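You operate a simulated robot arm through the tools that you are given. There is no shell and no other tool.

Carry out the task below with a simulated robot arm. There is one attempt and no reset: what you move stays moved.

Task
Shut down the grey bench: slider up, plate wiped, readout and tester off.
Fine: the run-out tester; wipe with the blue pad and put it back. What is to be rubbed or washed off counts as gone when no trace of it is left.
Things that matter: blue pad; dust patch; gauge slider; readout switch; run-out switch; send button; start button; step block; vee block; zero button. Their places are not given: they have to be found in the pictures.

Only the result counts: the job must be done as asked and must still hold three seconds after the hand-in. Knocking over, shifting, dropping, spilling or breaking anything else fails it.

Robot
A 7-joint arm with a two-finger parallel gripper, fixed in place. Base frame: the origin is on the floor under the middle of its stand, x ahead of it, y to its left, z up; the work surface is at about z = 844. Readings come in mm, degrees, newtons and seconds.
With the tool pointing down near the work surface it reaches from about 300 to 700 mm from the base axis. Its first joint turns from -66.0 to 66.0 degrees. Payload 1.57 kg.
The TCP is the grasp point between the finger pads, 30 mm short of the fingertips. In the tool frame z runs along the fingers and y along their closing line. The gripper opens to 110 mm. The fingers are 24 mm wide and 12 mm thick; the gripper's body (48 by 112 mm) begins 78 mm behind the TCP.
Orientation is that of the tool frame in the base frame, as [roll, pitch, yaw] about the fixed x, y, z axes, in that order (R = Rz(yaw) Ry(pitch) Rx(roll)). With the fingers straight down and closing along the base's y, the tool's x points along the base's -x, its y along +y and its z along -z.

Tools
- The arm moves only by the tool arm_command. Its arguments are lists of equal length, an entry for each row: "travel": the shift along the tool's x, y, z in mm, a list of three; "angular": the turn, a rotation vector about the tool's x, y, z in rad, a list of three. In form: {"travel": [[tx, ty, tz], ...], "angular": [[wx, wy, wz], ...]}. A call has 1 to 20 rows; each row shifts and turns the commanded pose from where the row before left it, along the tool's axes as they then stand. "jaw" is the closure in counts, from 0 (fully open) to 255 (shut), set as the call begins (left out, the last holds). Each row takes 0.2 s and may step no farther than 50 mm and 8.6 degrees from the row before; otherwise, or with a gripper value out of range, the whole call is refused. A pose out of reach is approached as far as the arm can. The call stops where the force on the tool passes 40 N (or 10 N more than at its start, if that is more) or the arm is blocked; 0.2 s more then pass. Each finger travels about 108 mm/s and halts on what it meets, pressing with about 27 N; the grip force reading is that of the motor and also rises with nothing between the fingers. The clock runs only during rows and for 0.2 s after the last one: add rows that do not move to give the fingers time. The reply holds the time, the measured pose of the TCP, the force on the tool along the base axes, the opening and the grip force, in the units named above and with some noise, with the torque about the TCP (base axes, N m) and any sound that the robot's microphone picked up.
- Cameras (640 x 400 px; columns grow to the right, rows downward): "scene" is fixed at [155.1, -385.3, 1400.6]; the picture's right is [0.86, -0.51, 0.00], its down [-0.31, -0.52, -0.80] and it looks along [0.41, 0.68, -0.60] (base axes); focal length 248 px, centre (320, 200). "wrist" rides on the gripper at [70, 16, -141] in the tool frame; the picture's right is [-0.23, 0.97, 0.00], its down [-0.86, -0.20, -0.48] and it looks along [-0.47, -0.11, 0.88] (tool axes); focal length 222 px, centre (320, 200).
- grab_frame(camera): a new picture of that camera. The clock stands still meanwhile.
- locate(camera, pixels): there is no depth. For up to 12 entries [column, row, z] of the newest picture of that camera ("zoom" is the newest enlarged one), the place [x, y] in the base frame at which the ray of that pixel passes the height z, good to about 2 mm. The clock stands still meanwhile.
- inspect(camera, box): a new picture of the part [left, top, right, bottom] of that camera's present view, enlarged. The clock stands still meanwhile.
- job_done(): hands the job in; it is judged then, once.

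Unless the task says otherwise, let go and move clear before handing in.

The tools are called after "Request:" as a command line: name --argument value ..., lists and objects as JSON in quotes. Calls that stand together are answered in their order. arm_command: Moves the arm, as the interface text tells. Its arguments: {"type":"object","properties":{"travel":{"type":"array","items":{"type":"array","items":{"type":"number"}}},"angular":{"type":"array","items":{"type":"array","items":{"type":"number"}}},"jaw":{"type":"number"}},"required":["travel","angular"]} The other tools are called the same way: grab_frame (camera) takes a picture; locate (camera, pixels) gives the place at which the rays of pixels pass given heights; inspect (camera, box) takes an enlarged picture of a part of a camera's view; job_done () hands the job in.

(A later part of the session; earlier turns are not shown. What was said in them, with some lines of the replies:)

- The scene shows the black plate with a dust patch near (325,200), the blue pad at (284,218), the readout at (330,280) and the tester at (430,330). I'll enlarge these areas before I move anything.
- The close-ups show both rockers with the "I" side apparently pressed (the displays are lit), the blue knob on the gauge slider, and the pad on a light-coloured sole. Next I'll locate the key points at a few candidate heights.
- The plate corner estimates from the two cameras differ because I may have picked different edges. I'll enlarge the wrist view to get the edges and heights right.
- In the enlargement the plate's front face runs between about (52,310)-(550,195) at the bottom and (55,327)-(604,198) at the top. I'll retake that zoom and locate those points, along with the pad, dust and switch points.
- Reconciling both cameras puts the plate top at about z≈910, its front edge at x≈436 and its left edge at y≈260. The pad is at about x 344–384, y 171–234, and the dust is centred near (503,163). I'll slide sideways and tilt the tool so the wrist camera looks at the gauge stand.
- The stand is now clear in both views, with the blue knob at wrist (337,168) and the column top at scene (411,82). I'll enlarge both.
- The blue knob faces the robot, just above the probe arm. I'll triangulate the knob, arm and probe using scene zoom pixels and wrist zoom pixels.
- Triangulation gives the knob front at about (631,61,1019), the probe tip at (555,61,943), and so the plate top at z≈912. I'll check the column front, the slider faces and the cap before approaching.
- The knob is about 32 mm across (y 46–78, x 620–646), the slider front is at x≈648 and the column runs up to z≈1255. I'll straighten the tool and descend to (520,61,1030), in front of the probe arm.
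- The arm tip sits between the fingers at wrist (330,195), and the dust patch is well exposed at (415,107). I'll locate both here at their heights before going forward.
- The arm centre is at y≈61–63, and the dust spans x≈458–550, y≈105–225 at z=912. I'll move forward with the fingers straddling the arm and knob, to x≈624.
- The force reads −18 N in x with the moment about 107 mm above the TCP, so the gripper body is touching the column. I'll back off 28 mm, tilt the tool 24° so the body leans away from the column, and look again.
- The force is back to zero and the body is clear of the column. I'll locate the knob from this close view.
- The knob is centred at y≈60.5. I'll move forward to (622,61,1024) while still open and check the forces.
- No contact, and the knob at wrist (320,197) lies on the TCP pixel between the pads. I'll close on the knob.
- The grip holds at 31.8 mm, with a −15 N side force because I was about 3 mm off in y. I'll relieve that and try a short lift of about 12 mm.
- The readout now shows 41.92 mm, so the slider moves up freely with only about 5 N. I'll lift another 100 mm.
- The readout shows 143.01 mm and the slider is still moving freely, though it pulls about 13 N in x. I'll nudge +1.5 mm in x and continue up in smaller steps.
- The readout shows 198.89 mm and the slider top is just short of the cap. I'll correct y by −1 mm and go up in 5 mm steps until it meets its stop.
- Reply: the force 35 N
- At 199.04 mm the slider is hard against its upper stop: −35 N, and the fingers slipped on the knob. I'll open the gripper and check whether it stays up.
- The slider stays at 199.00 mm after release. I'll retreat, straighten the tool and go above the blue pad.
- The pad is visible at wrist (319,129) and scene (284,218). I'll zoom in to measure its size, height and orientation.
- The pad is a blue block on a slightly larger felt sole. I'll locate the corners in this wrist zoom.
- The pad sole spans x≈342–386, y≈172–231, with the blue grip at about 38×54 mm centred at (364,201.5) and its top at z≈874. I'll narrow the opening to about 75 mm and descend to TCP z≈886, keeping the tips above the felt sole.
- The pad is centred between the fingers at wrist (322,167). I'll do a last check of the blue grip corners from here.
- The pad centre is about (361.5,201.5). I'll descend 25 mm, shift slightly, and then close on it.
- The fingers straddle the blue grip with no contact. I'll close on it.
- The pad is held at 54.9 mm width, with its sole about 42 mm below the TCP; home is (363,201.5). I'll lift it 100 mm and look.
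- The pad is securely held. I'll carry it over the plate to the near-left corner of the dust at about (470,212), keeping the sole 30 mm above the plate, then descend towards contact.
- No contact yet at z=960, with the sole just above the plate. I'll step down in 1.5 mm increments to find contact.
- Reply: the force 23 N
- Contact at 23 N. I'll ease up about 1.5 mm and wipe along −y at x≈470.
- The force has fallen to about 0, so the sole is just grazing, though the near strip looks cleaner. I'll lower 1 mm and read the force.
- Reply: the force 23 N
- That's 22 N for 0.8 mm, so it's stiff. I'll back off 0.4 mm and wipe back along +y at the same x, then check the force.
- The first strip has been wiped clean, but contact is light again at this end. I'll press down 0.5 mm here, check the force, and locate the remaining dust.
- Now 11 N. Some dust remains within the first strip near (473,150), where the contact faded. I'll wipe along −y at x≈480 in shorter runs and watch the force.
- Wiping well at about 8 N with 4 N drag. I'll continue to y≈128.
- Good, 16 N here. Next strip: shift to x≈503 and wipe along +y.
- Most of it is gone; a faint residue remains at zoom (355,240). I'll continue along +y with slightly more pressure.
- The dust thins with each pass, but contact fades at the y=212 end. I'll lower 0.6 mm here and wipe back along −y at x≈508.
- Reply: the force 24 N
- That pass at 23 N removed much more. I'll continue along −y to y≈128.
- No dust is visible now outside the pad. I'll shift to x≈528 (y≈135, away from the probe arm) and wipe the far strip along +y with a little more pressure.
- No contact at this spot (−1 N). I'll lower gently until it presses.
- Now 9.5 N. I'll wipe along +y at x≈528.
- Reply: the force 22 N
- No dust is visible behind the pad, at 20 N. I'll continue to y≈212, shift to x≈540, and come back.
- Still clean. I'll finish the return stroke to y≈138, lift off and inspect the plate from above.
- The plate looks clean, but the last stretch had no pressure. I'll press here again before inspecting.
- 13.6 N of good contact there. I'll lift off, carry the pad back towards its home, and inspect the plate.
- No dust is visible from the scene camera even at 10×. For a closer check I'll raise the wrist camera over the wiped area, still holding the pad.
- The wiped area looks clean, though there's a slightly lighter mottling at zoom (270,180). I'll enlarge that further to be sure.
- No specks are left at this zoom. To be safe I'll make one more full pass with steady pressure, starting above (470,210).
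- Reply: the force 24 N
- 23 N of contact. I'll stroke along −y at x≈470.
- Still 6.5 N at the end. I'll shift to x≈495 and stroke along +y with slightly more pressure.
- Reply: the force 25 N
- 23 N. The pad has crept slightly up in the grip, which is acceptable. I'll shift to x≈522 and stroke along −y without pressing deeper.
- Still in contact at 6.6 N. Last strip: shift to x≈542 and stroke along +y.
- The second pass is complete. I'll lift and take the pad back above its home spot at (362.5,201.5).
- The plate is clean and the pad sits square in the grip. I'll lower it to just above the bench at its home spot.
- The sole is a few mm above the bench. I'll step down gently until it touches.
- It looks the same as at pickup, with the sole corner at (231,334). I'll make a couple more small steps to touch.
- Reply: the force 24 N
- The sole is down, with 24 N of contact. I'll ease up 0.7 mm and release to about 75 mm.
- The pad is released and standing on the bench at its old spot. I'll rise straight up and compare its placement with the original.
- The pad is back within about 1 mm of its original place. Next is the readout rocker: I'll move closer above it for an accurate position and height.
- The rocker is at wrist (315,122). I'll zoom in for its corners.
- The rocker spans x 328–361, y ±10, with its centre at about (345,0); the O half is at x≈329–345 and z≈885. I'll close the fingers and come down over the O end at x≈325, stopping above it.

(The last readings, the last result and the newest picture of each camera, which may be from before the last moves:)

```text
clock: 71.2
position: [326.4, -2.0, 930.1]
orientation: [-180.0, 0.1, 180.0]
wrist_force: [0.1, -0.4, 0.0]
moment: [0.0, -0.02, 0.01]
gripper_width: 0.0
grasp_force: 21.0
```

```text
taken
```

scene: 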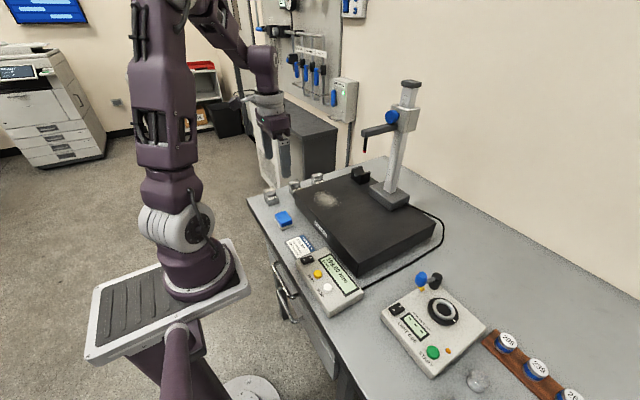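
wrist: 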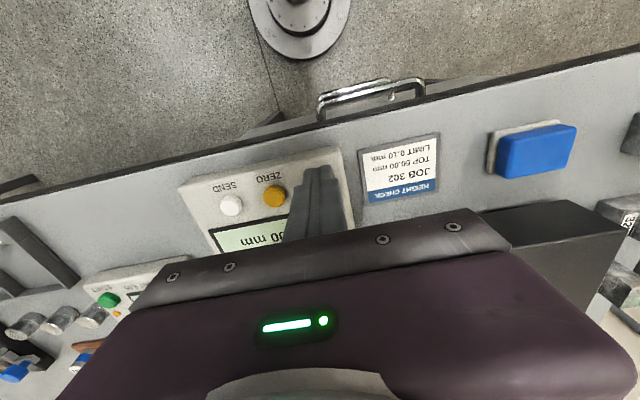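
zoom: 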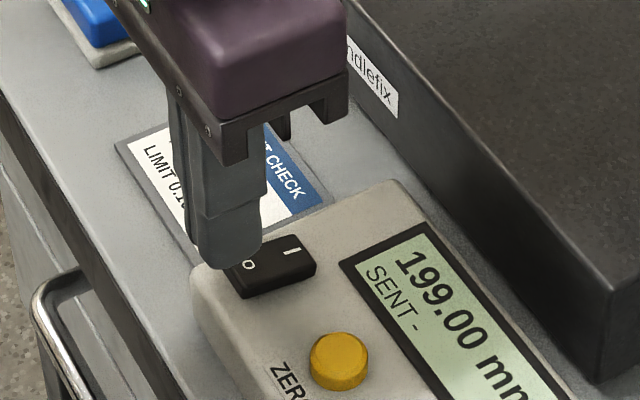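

The closed tips hang above the O end. I'll descend in small steps and read the force and sound.

Request:
arm_command --travel '[[0, 1, 8], [0, 0, 3], [0, 0, 2], [0, 0, 1.5], [0, 0, 0]]' --angular '[[0, 0, 0], [0, 0, 0], [0, 0, 0], [0, 0, 0], [0, 0, 0]]'

Request:
inspect --camera "scene" --box '[280, 220, 350, 280]'

```text
clock: 72.4
position: [326.2, -0.7, 916.0]
orientation: [180.0, 0.1, 180.0]
wrist_force: [-0.3, -0.1, 0.3]
moment: [0.01, 0.03, -0.02]
gripper_width: 0.0
grasp_force: 21.0
```

```text
6.67 times, centred on (315, 250) of scene
```

zoom: 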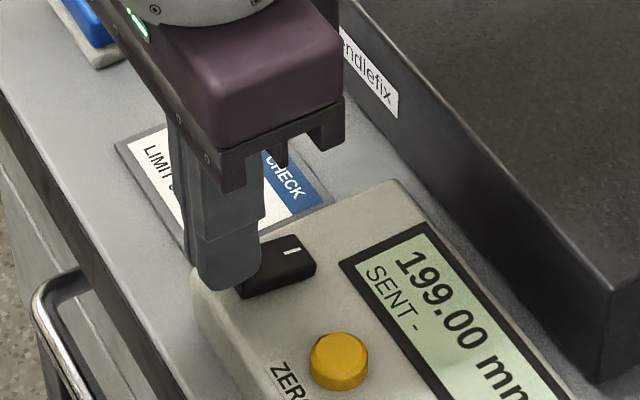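

The tip is right at the O end with no force yet. I'll press down in 1 mm steps.

Request:
arm_command --travel '[[0, 0, 1], [0, 0, 1], [0, 0, 1], [0, 0, 0]]' --angular '[[0, 0, 0], [0, 0, 0], [0, 0, 0], [0, 0, 0]]'

Request:
inspect --camera "scene" --box '[280, 220, 350, 280]'

```text
clock: 73.4
position: [324.7, 0.5, 914.0]
orientation: [180.0, 0.0, -179.9]
wrist_force: [-0.6, 0.5, 1.5]
moment: [0.0, 0.02, -0.04]
gripper_width: 0.0
grasp_force: 21.0
```

```text
6.67 times, centred on (315, 250) of scene
```

zoom: 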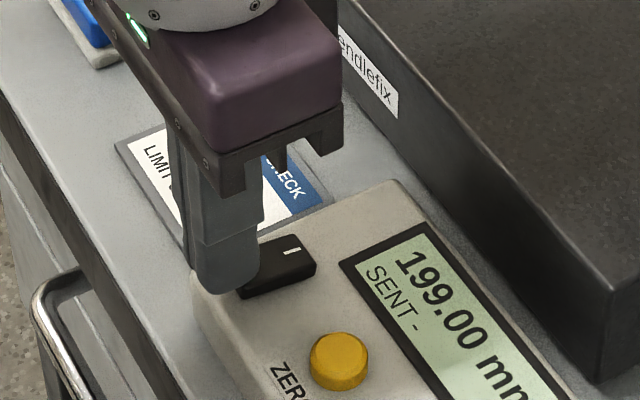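

Contact is just beginning at 1.5 N. I'll continue down.

Request:
arm_command --travel '[[0, 0, 1], [0, 0, 1], [0, 0, 1], [0, 0, 0]]' --angular '[[0, 0, 0], [0, 0, 0], [0, 0, 0], [0, 0, 0]]'

Request:
inspect --camera "scene" --box '[280, 220, 350, 280]'

```text
clock: 74.4
position: [326.0, 0.6, 910.9]
orientation: [-180.0, 0.1, -180.0]
wrist_force: [0.3, 0.2, -0.3]
moment: [0.0, 0.0, 0.0]
gripper_width: 0.1
grasp_force: 21.4
```

```text
6.67 times, centred on (315, 250) of scene
```

zoom: 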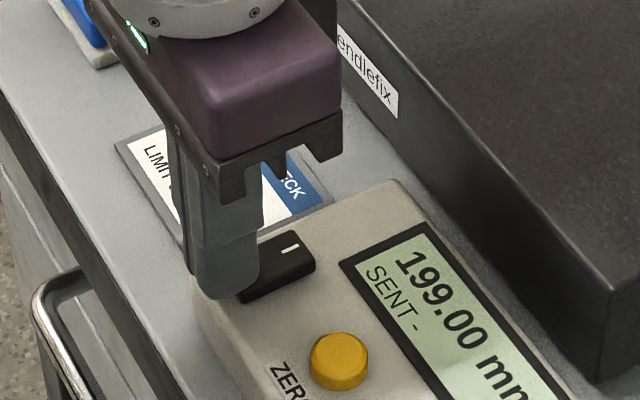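

The rocker is turning (its I end has risen to (289,246)), but the display is still lit. I'll press a bit further.

Request:
arm_command --travel '[[0, 0, 1], [0, 0, 1], [0, 0, 0]]' --angular '[[0, 0, 0], [0, 0, 0], [0, 0, 0]]'

Request:
inspect --camera "scene" --box '[280, 220, 350, 280]'

```text
clock: 75.2
position: [325.3, 0.3, 909.6]
orientation: [-180.0, 0.2, -179.9]
wrist_force: [-2.0, 0.2, 16.5]
moment: [0.04, -0.12, -0.09]
gripper_width: 0.2
grasp_force: 21.8
stopped in row 3: the force on the tool passed its limit at 42 N (the readings are from after the stop); the commanded pose is now the measured one
```

```text
6.67 times, centred on (315, 250) of scene
```

zoom: 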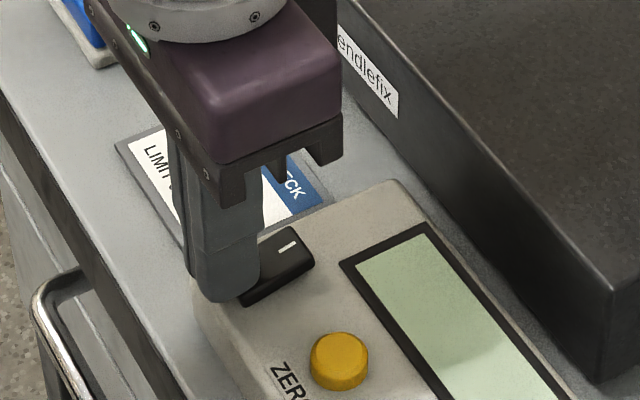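

The readout display is now blank, so the switch has flipped. I'll rise straight up, verify, and look at the tester.

Request:
arm_command --travel '[[0, 0, -5], [0, 0, -40], [0, 0, -45], [0, 0, -45], [0, 0, 0]]' --angular '[[0, 0, 0], [0, 0, 0], [0, 0, 0], [0, 0, 0], [0, 0, 0]]'

Request:
inspect --camera "scene" --box '[270, 220, 390, 320]'

Request:
inspect --camera "scene" --box '[370, 260, 500, 390]'

Request:
locate --camera "zoom" --pixels '[[195, 153, 885], [213, 144, 882], [177, 150, 885], [205, 172, 878], [230, 155, 880], [315, 285, 885], [278, 60, 930], [320, 75, 900], [345, 155, 885], [265, 365, 875], [160, 170, 875], [480, 210, 875]]'

```text
clock: 76.4
position: [324.6, 2.0, 1045.3]
orientation: [-180.0, 0.1, -179.9]
wrist_force: [-1.3, 0.5, -0.2]
moment: [0.0, -0.02, -0.01]
gripper_width: 0.0
grasp_force: 21.0
```

```text
4.00 times, centred on (330, 270) of scene
```

zoom: 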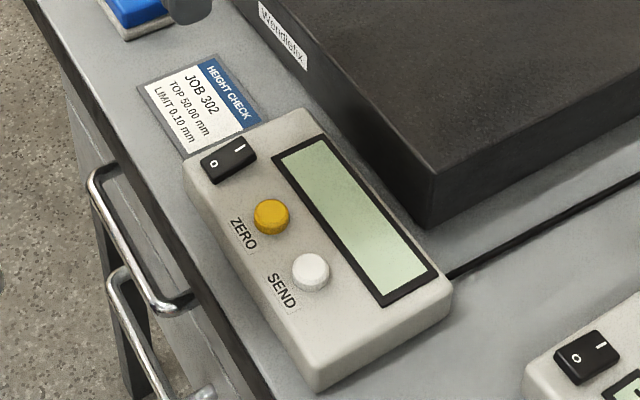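

```text
3.08 times, centred on (435, 325) of scene
```

zoom: 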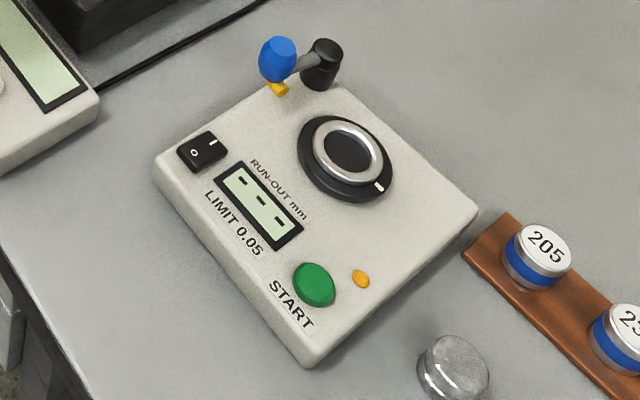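

```text
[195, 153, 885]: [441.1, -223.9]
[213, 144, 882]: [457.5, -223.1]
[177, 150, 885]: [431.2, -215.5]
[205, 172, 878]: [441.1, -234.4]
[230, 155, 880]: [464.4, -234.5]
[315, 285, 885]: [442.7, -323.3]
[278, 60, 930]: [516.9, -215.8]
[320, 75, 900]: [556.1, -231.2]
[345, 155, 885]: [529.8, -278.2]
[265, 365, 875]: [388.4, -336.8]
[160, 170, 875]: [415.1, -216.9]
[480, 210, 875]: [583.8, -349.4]
```

The readout is off and undisturbed. The tester's rocker O end is near (441,−224) and its "- - -" display is lit. I'll fly above it for a top view.

Request:
arm_command --travel '[[-16, -37, -3], [-16, -37, -3], [-16, -37, -3], [-16, -37, -3], [-16, -37, -3], [-16, -37, -3], [0, 0, 0]]' --angular '[[0, 0, 0], [0, 0, 0], [0, 0, 0], [0, 0, 0], [0, 0, 0], [0, 0, 0], [0, 0, 0]]'

Request:
grab_frame --camera "wrist"

Request:
inspect --camera "wrist" --box '[220, 80, 420, 205]'

```text
clock: 78.0
position: [422.6, -221.2, 1063.7]
orientation: [180.0, 0.1, -179.9]
wrist_force: [0.0, -0.6, -0.9]
moment: [0.0, 0.04, 0.01]
gripper_width: 0.2
grasp_force: 21.4
```

```text
taken
```

wrist: 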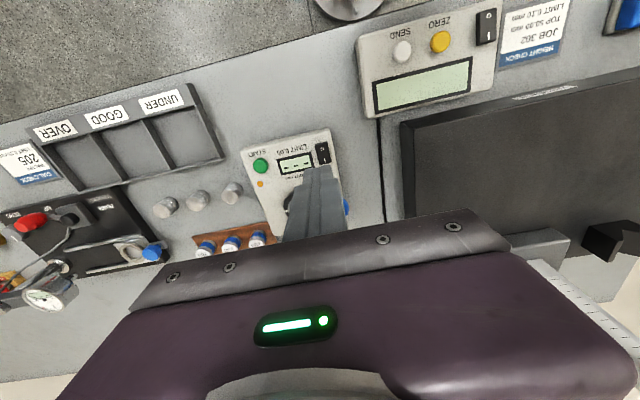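

```text
3.20 times, centred on (320, 142) of wrist
```

zoom: 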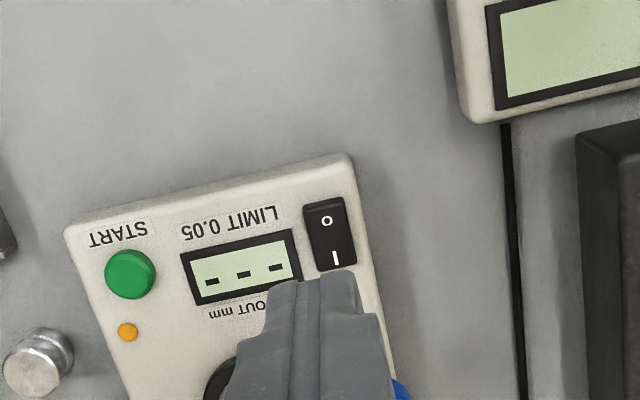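

Request:
inspect --camera "wrist" --box '[290, 125, 350, 170]'

Request:
locate --camera "wrist" --pixels '[[322.2, 148.5, 885], [324.5, 160.5, 882], [330, 130, 875], [242, 152, 875], [261, 166, 882], [283, 165, 875]]'

```text
8.89 times, centred on (320, 148) of wrist
```

zoom: 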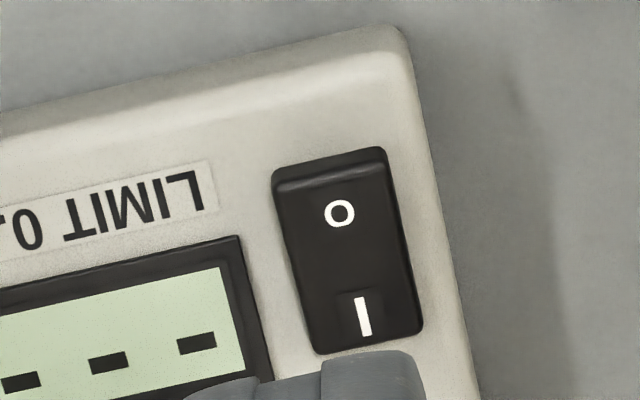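

```text
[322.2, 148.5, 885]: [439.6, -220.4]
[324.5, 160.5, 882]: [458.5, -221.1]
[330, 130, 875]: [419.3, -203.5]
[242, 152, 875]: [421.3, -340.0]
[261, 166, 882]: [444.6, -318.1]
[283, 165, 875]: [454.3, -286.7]
```

The tester is square to the axes with the O end toward the base. I'll locate the rocker corners in this zoom.

Request:
locate --camera "zoom" --pixels '[[275, 192, 885], [388, 165, 885], [422, 330, 880], [318, 353, 880], [339, 213, 885], [362, 317, 882], [405, 40, 872], [272, 172, 877], [385, 148, 877]]'

```text
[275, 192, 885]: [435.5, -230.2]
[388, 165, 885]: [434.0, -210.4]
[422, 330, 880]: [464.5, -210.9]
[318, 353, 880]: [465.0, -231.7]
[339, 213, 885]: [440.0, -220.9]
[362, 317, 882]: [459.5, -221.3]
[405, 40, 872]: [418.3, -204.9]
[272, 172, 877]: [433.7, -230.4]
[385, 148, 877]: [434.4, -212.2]
```

The rocker is at x 433–466, y −231…−210, the same layout as the readout. I'll descend to (430,−221), just above the O end.

Request:
arm_command --travel '[[-7.4, 0, 40], [0, 0, 45], [0, 0, 40], [0, 0, 15], [0, 0, 0]]' --angular '[[0, 0, 0], [0, 0, 0], [0, 0, 0], [0, 0, 0], [0, 0, 0]]'

Request:
inspect --camera "scene" --box '[370, 260, 450, 340]'

Request:
grab_frame --camera "wrist"

```text
clock: 79.2
position: [429.5, -222.2, 920.9]
orientation: [-179.9, 0.2, -179.9]
wrist_force: [0.5, -1.0, -0.2]
moment: [0.01, 0.01, 0.02]
gripper_width: 0.0
grasp_force: 20.7
```

```text
5.00 times, centred on (410, 300) of scene
```

zoom: 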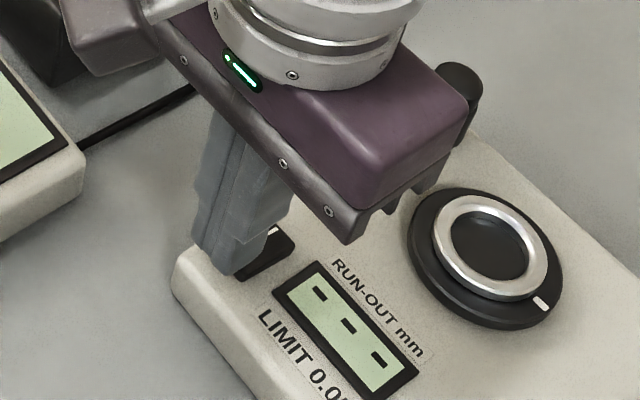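

```text
taken
```

wrist: 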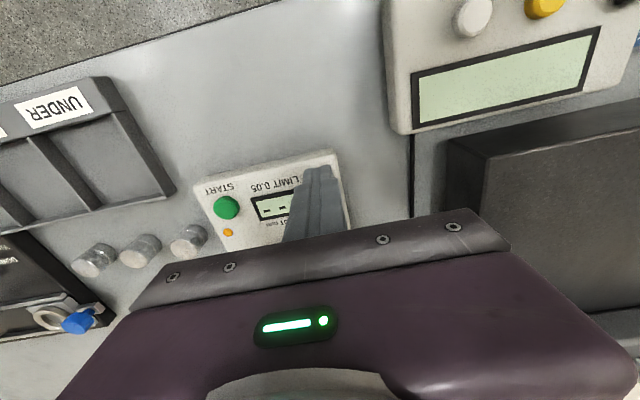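

The tip is above the O end with no contact. I'll press down in small steps.

Request:
arm_command --travel '[[0, 0.5, 2], [0, 0, 2], [0, 0, 2], [0, 0, 1], [0, 0, 1], [0, 0, 0]]' --angular '[[0, 0, 0], [0, 0, 0], [0, 0, 0], [0, 0, 0], [0, 0, 0], [0, 0, 0]]'

Request:
inspect --camera "scene" --box '[370, 260, 450, 340]'

```text
clock: 80.6
position: [428.4, -221.1, 915.5]
orientation: [180.0, 0.2, -179.9]
wrist_force: [0.6, 0.0, -0.3]
moment: [-0.02, 0.01, 0.03]
gripper_width: 0.1
grasp_force: 21.7
```

```text
5.00 times, centred on (410, 300) of scene
```

zoom: 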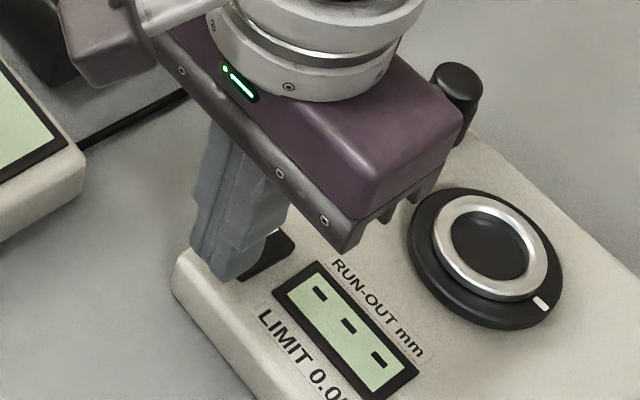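

Request:
arm_command --travel '[[0, 0, 1], [0, 0, 1], [0, 0, 1], [0, 0, 0]]' --angular '[[0, 0, 0], [0, 0, 0], [0, 0, 0], [0, 0, 0]]'

Request:
inspect --camera "scene" --box '[370, 260, 450, 340]'

```text
clock: 81.6
position: [431.0, -221.5, 911.7]
orientation: [-179.9, 0.1, 180.0]
wrist_force: [-1.5, -0.8, 1.8]
moment: [-0.01, 0.02, 0.0]
gripper_width: 0.1
grasp_force: 21.8
```

```text
5.00 times, centred on (410, 300) of scene
```

zoom: 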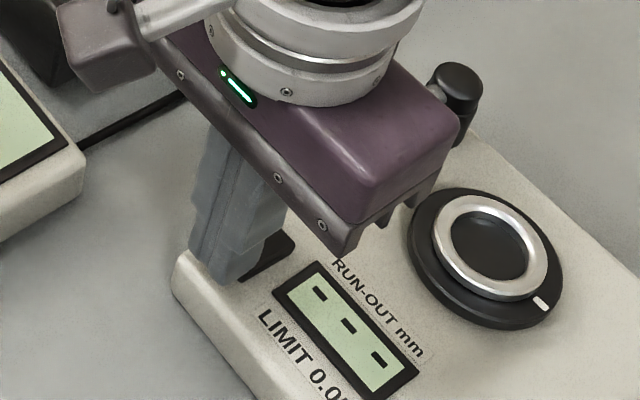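

Light contact at 1.8 N. I'll continue down 1 mm at a time.

Request:
arm_command --travel '[[0, 0, 1], [0, 0, 1], [0, 0, 0.5], [0, 0, 0]]' --angular '[[0, 0, 0], [0, 0, 0], [0, 0, 0], [0, 0, 0]]'

Request:
inspect --camera "scene" --box '[370, 260, 450, 340]'

```text
clock: 82.6
position: [429.6, -220.0, 908.9]
orientation: [180.0, 0.1, -179.9]
wrist_force: [1.1, 0.1, -0.3]
moment: [-0.02, -0.02, 0.03]
gripper_width: 0.0
grasp_force: 21.1
```

```text
5.00 times, centred on (410, 300) of scene
```

zoom: 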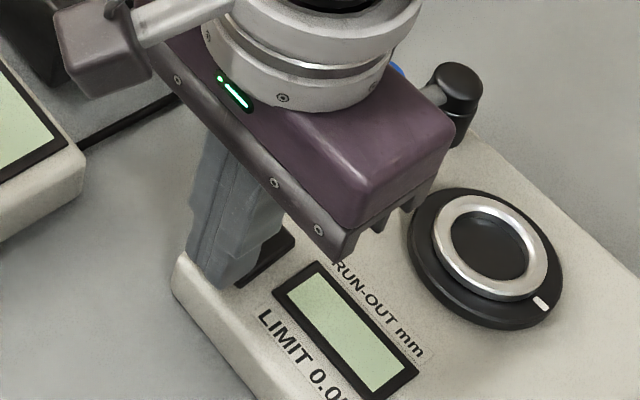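

The tester display has gone blank. I'll rise straight up and move clear, then check everything.

Request:
arm_command --travel '[[0, 0, -5], [0, 0, -40], [0, 0, -45], [0, 0, -45], [0, 0, -45], [0, 0, -45], [0, 0, -40], [0, 30, 0], [0, 40, 0], [0, 40, 0], [0, 0, 0]]' --angular '[[0, 0, 0], [0, 0, 0], [0, 0, 0], [0, 0, 0], [0, 0, 0], [0, 0, 0], [0, 0, 0], [0, 0, 0], [0, 0, 0], [0, 0, 0], [0, 0, 0]]'

Request:
grab_frame --camera "scene"

Request:
inspect --camera "scene" --box '[370, 260, 500, 390]'

Request:
inspect --camera "scene" --box '[270, 220, 390, 320]'

Request:
inspect --camera "scene" --box '[240, 140, 450, 270]'

Request:
grab_frame --camera "wrist"

```text
clock: 85.0
position: [428.4, -111.5, 1175.4]
orientation: [179.9, 0.1, -179.9]
wrist_force: [-0.6, -0.3, -0.2]
moment: [0.03, 0.03, 0.04]
gripper_width: 0.0
grasp_force: 21.6
```

```text
taken
```

scene: 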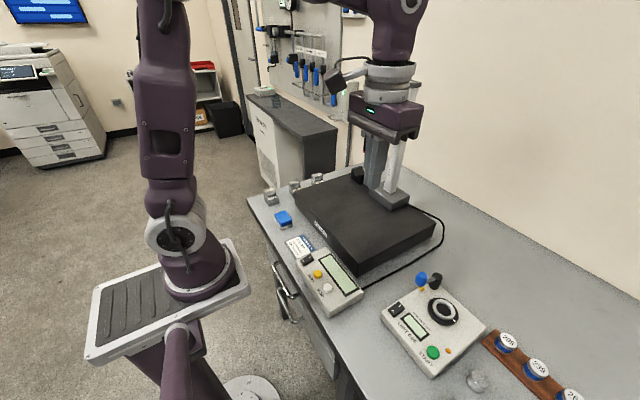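

```text
3.08 times, centred on (435, 325) of scene
```

zoom: 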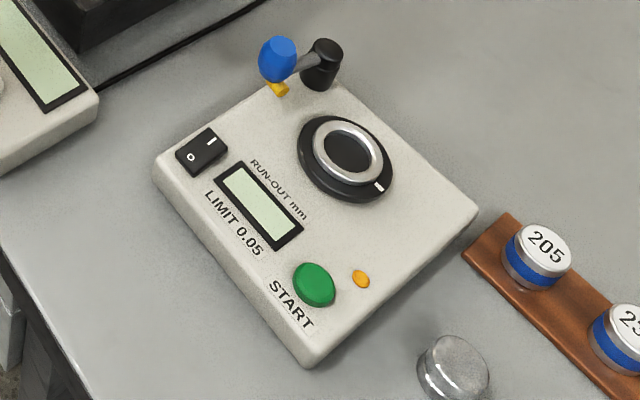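

```text
4.00 times, centred on (330, 270) of scene
```

zoom: 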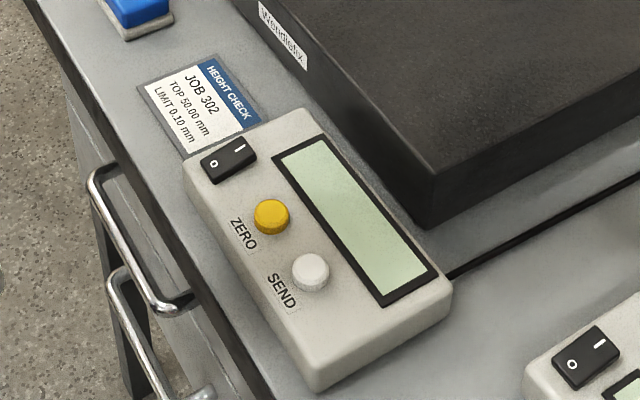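

```text
3.05 times, centred on (345, 205) of scene
```

zoom: 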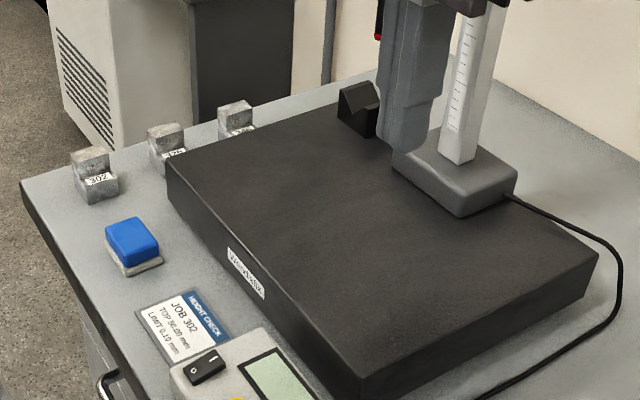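

```text
taken
```

wrist: 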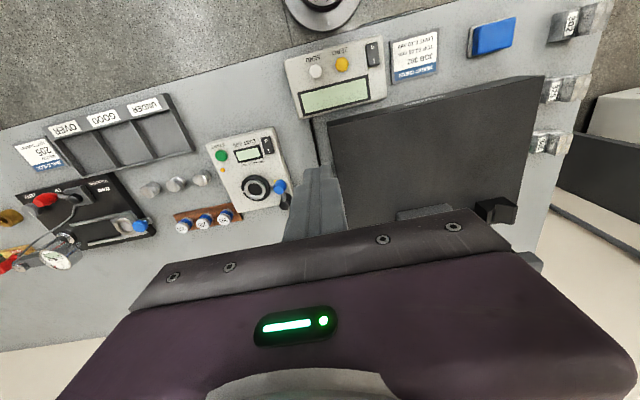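

Both displays are blank and the O sides are down; the pad and blocks are in place. I'll move the arm aside to confirm the slider is still up and the plate is clean.

Request:
arm_command --travel '[[10, 45, -5], [10, 45, -5], [10, 45, -5], [10, 45, -5], [10, 45, -5], [5, 45, 0], [0, 20, 0], [0, 0, 0]]' --angular '[[0, 0, 0], [0, 0, 0], [0, 0, 0], [0, 0, 0], [0, 0, 0], [0, 0, 0], [0, 0, 0], [0, 0, 0]]'

Request:
grab_frame --camera "scene"

Request:
inspect --camera "scene" --box '[290, 70, 450, 270]'

Request:
inspect --camera "wrist" --box '[220, 120, 420, 240]'

Request:
inspect --camera "scene" --box '[305, 180, 365, 225]'

```text
clock: 86.8
position: [371.9, 178.9, 1200.9]
orientation: [179.9, 0.1, -179.8]
wrist_force: [0.1, 0.2, 0.8]
moment: [0.01, -0.01, 0.02]
gripper_width: 0.0
grasp_force: 21.2
```

```text
taken
```

scene: 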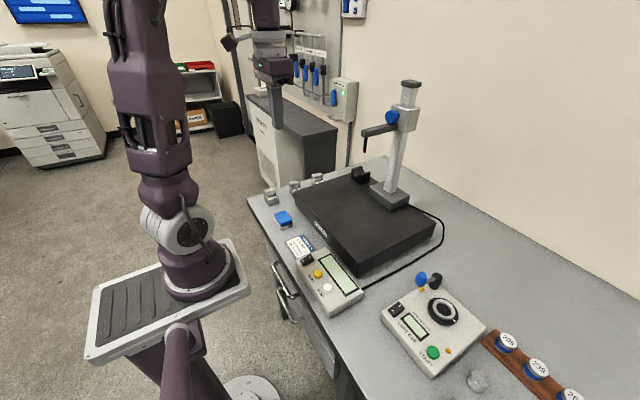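

```text
2.00 times, centred on (370, 170) of scene
```

zoom: 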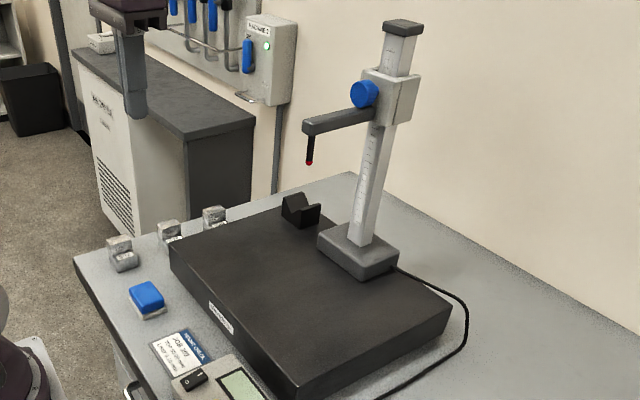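

```text
3.20 times, centred on (320, 180) of wrist
```

zoom: 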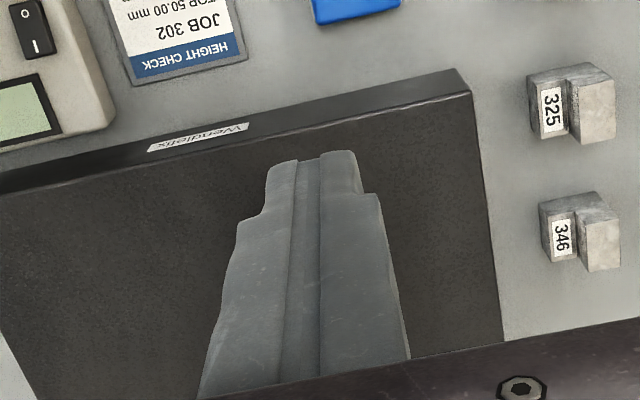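

```text
8.89 times, centred on (335, 202) of scene
```

zoom: 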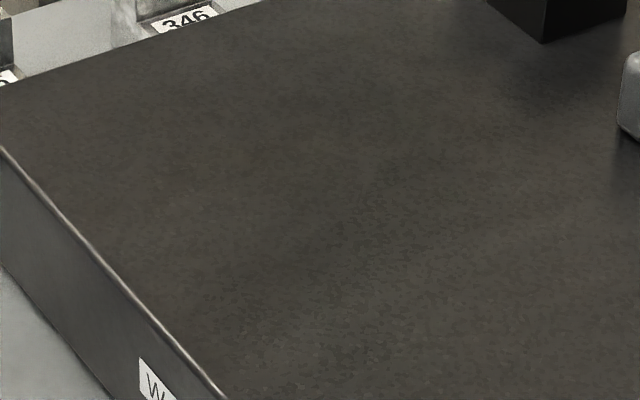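

The slider is still at the top of its column, the plate shows no dust, the pad is back in its place, and both displays are blank with the O sides down. The arm is clear of everything, so I'm handing in.

Request:
job_done

```text
The job is handed in.
```

The grey bench is shut down as you asked, and I've handed the job in. I don't know the judging result yet.

- **Slider:** it is raised to its upper stop. The readout showed 199.00 mm after I let go, and the slider was still up in the last picture.
- **Plate:** I wiped the dust patch with the blue pad, going over the area twice. No specks were left even in the 10x pictures.
- **Blue pad:** it is back within about 1 mm of where it was.
- **Readout and run-out tester:** both switches are on O and both displays are blank. I didn't touch the zero, send or start buttons.

While I was reaching for the slider, the gripper pressed lightly against the gauge column (about 18 N). The stand looked unmoved afterwards. The step blocks and vee block also looked undisturbed in the final pictures.
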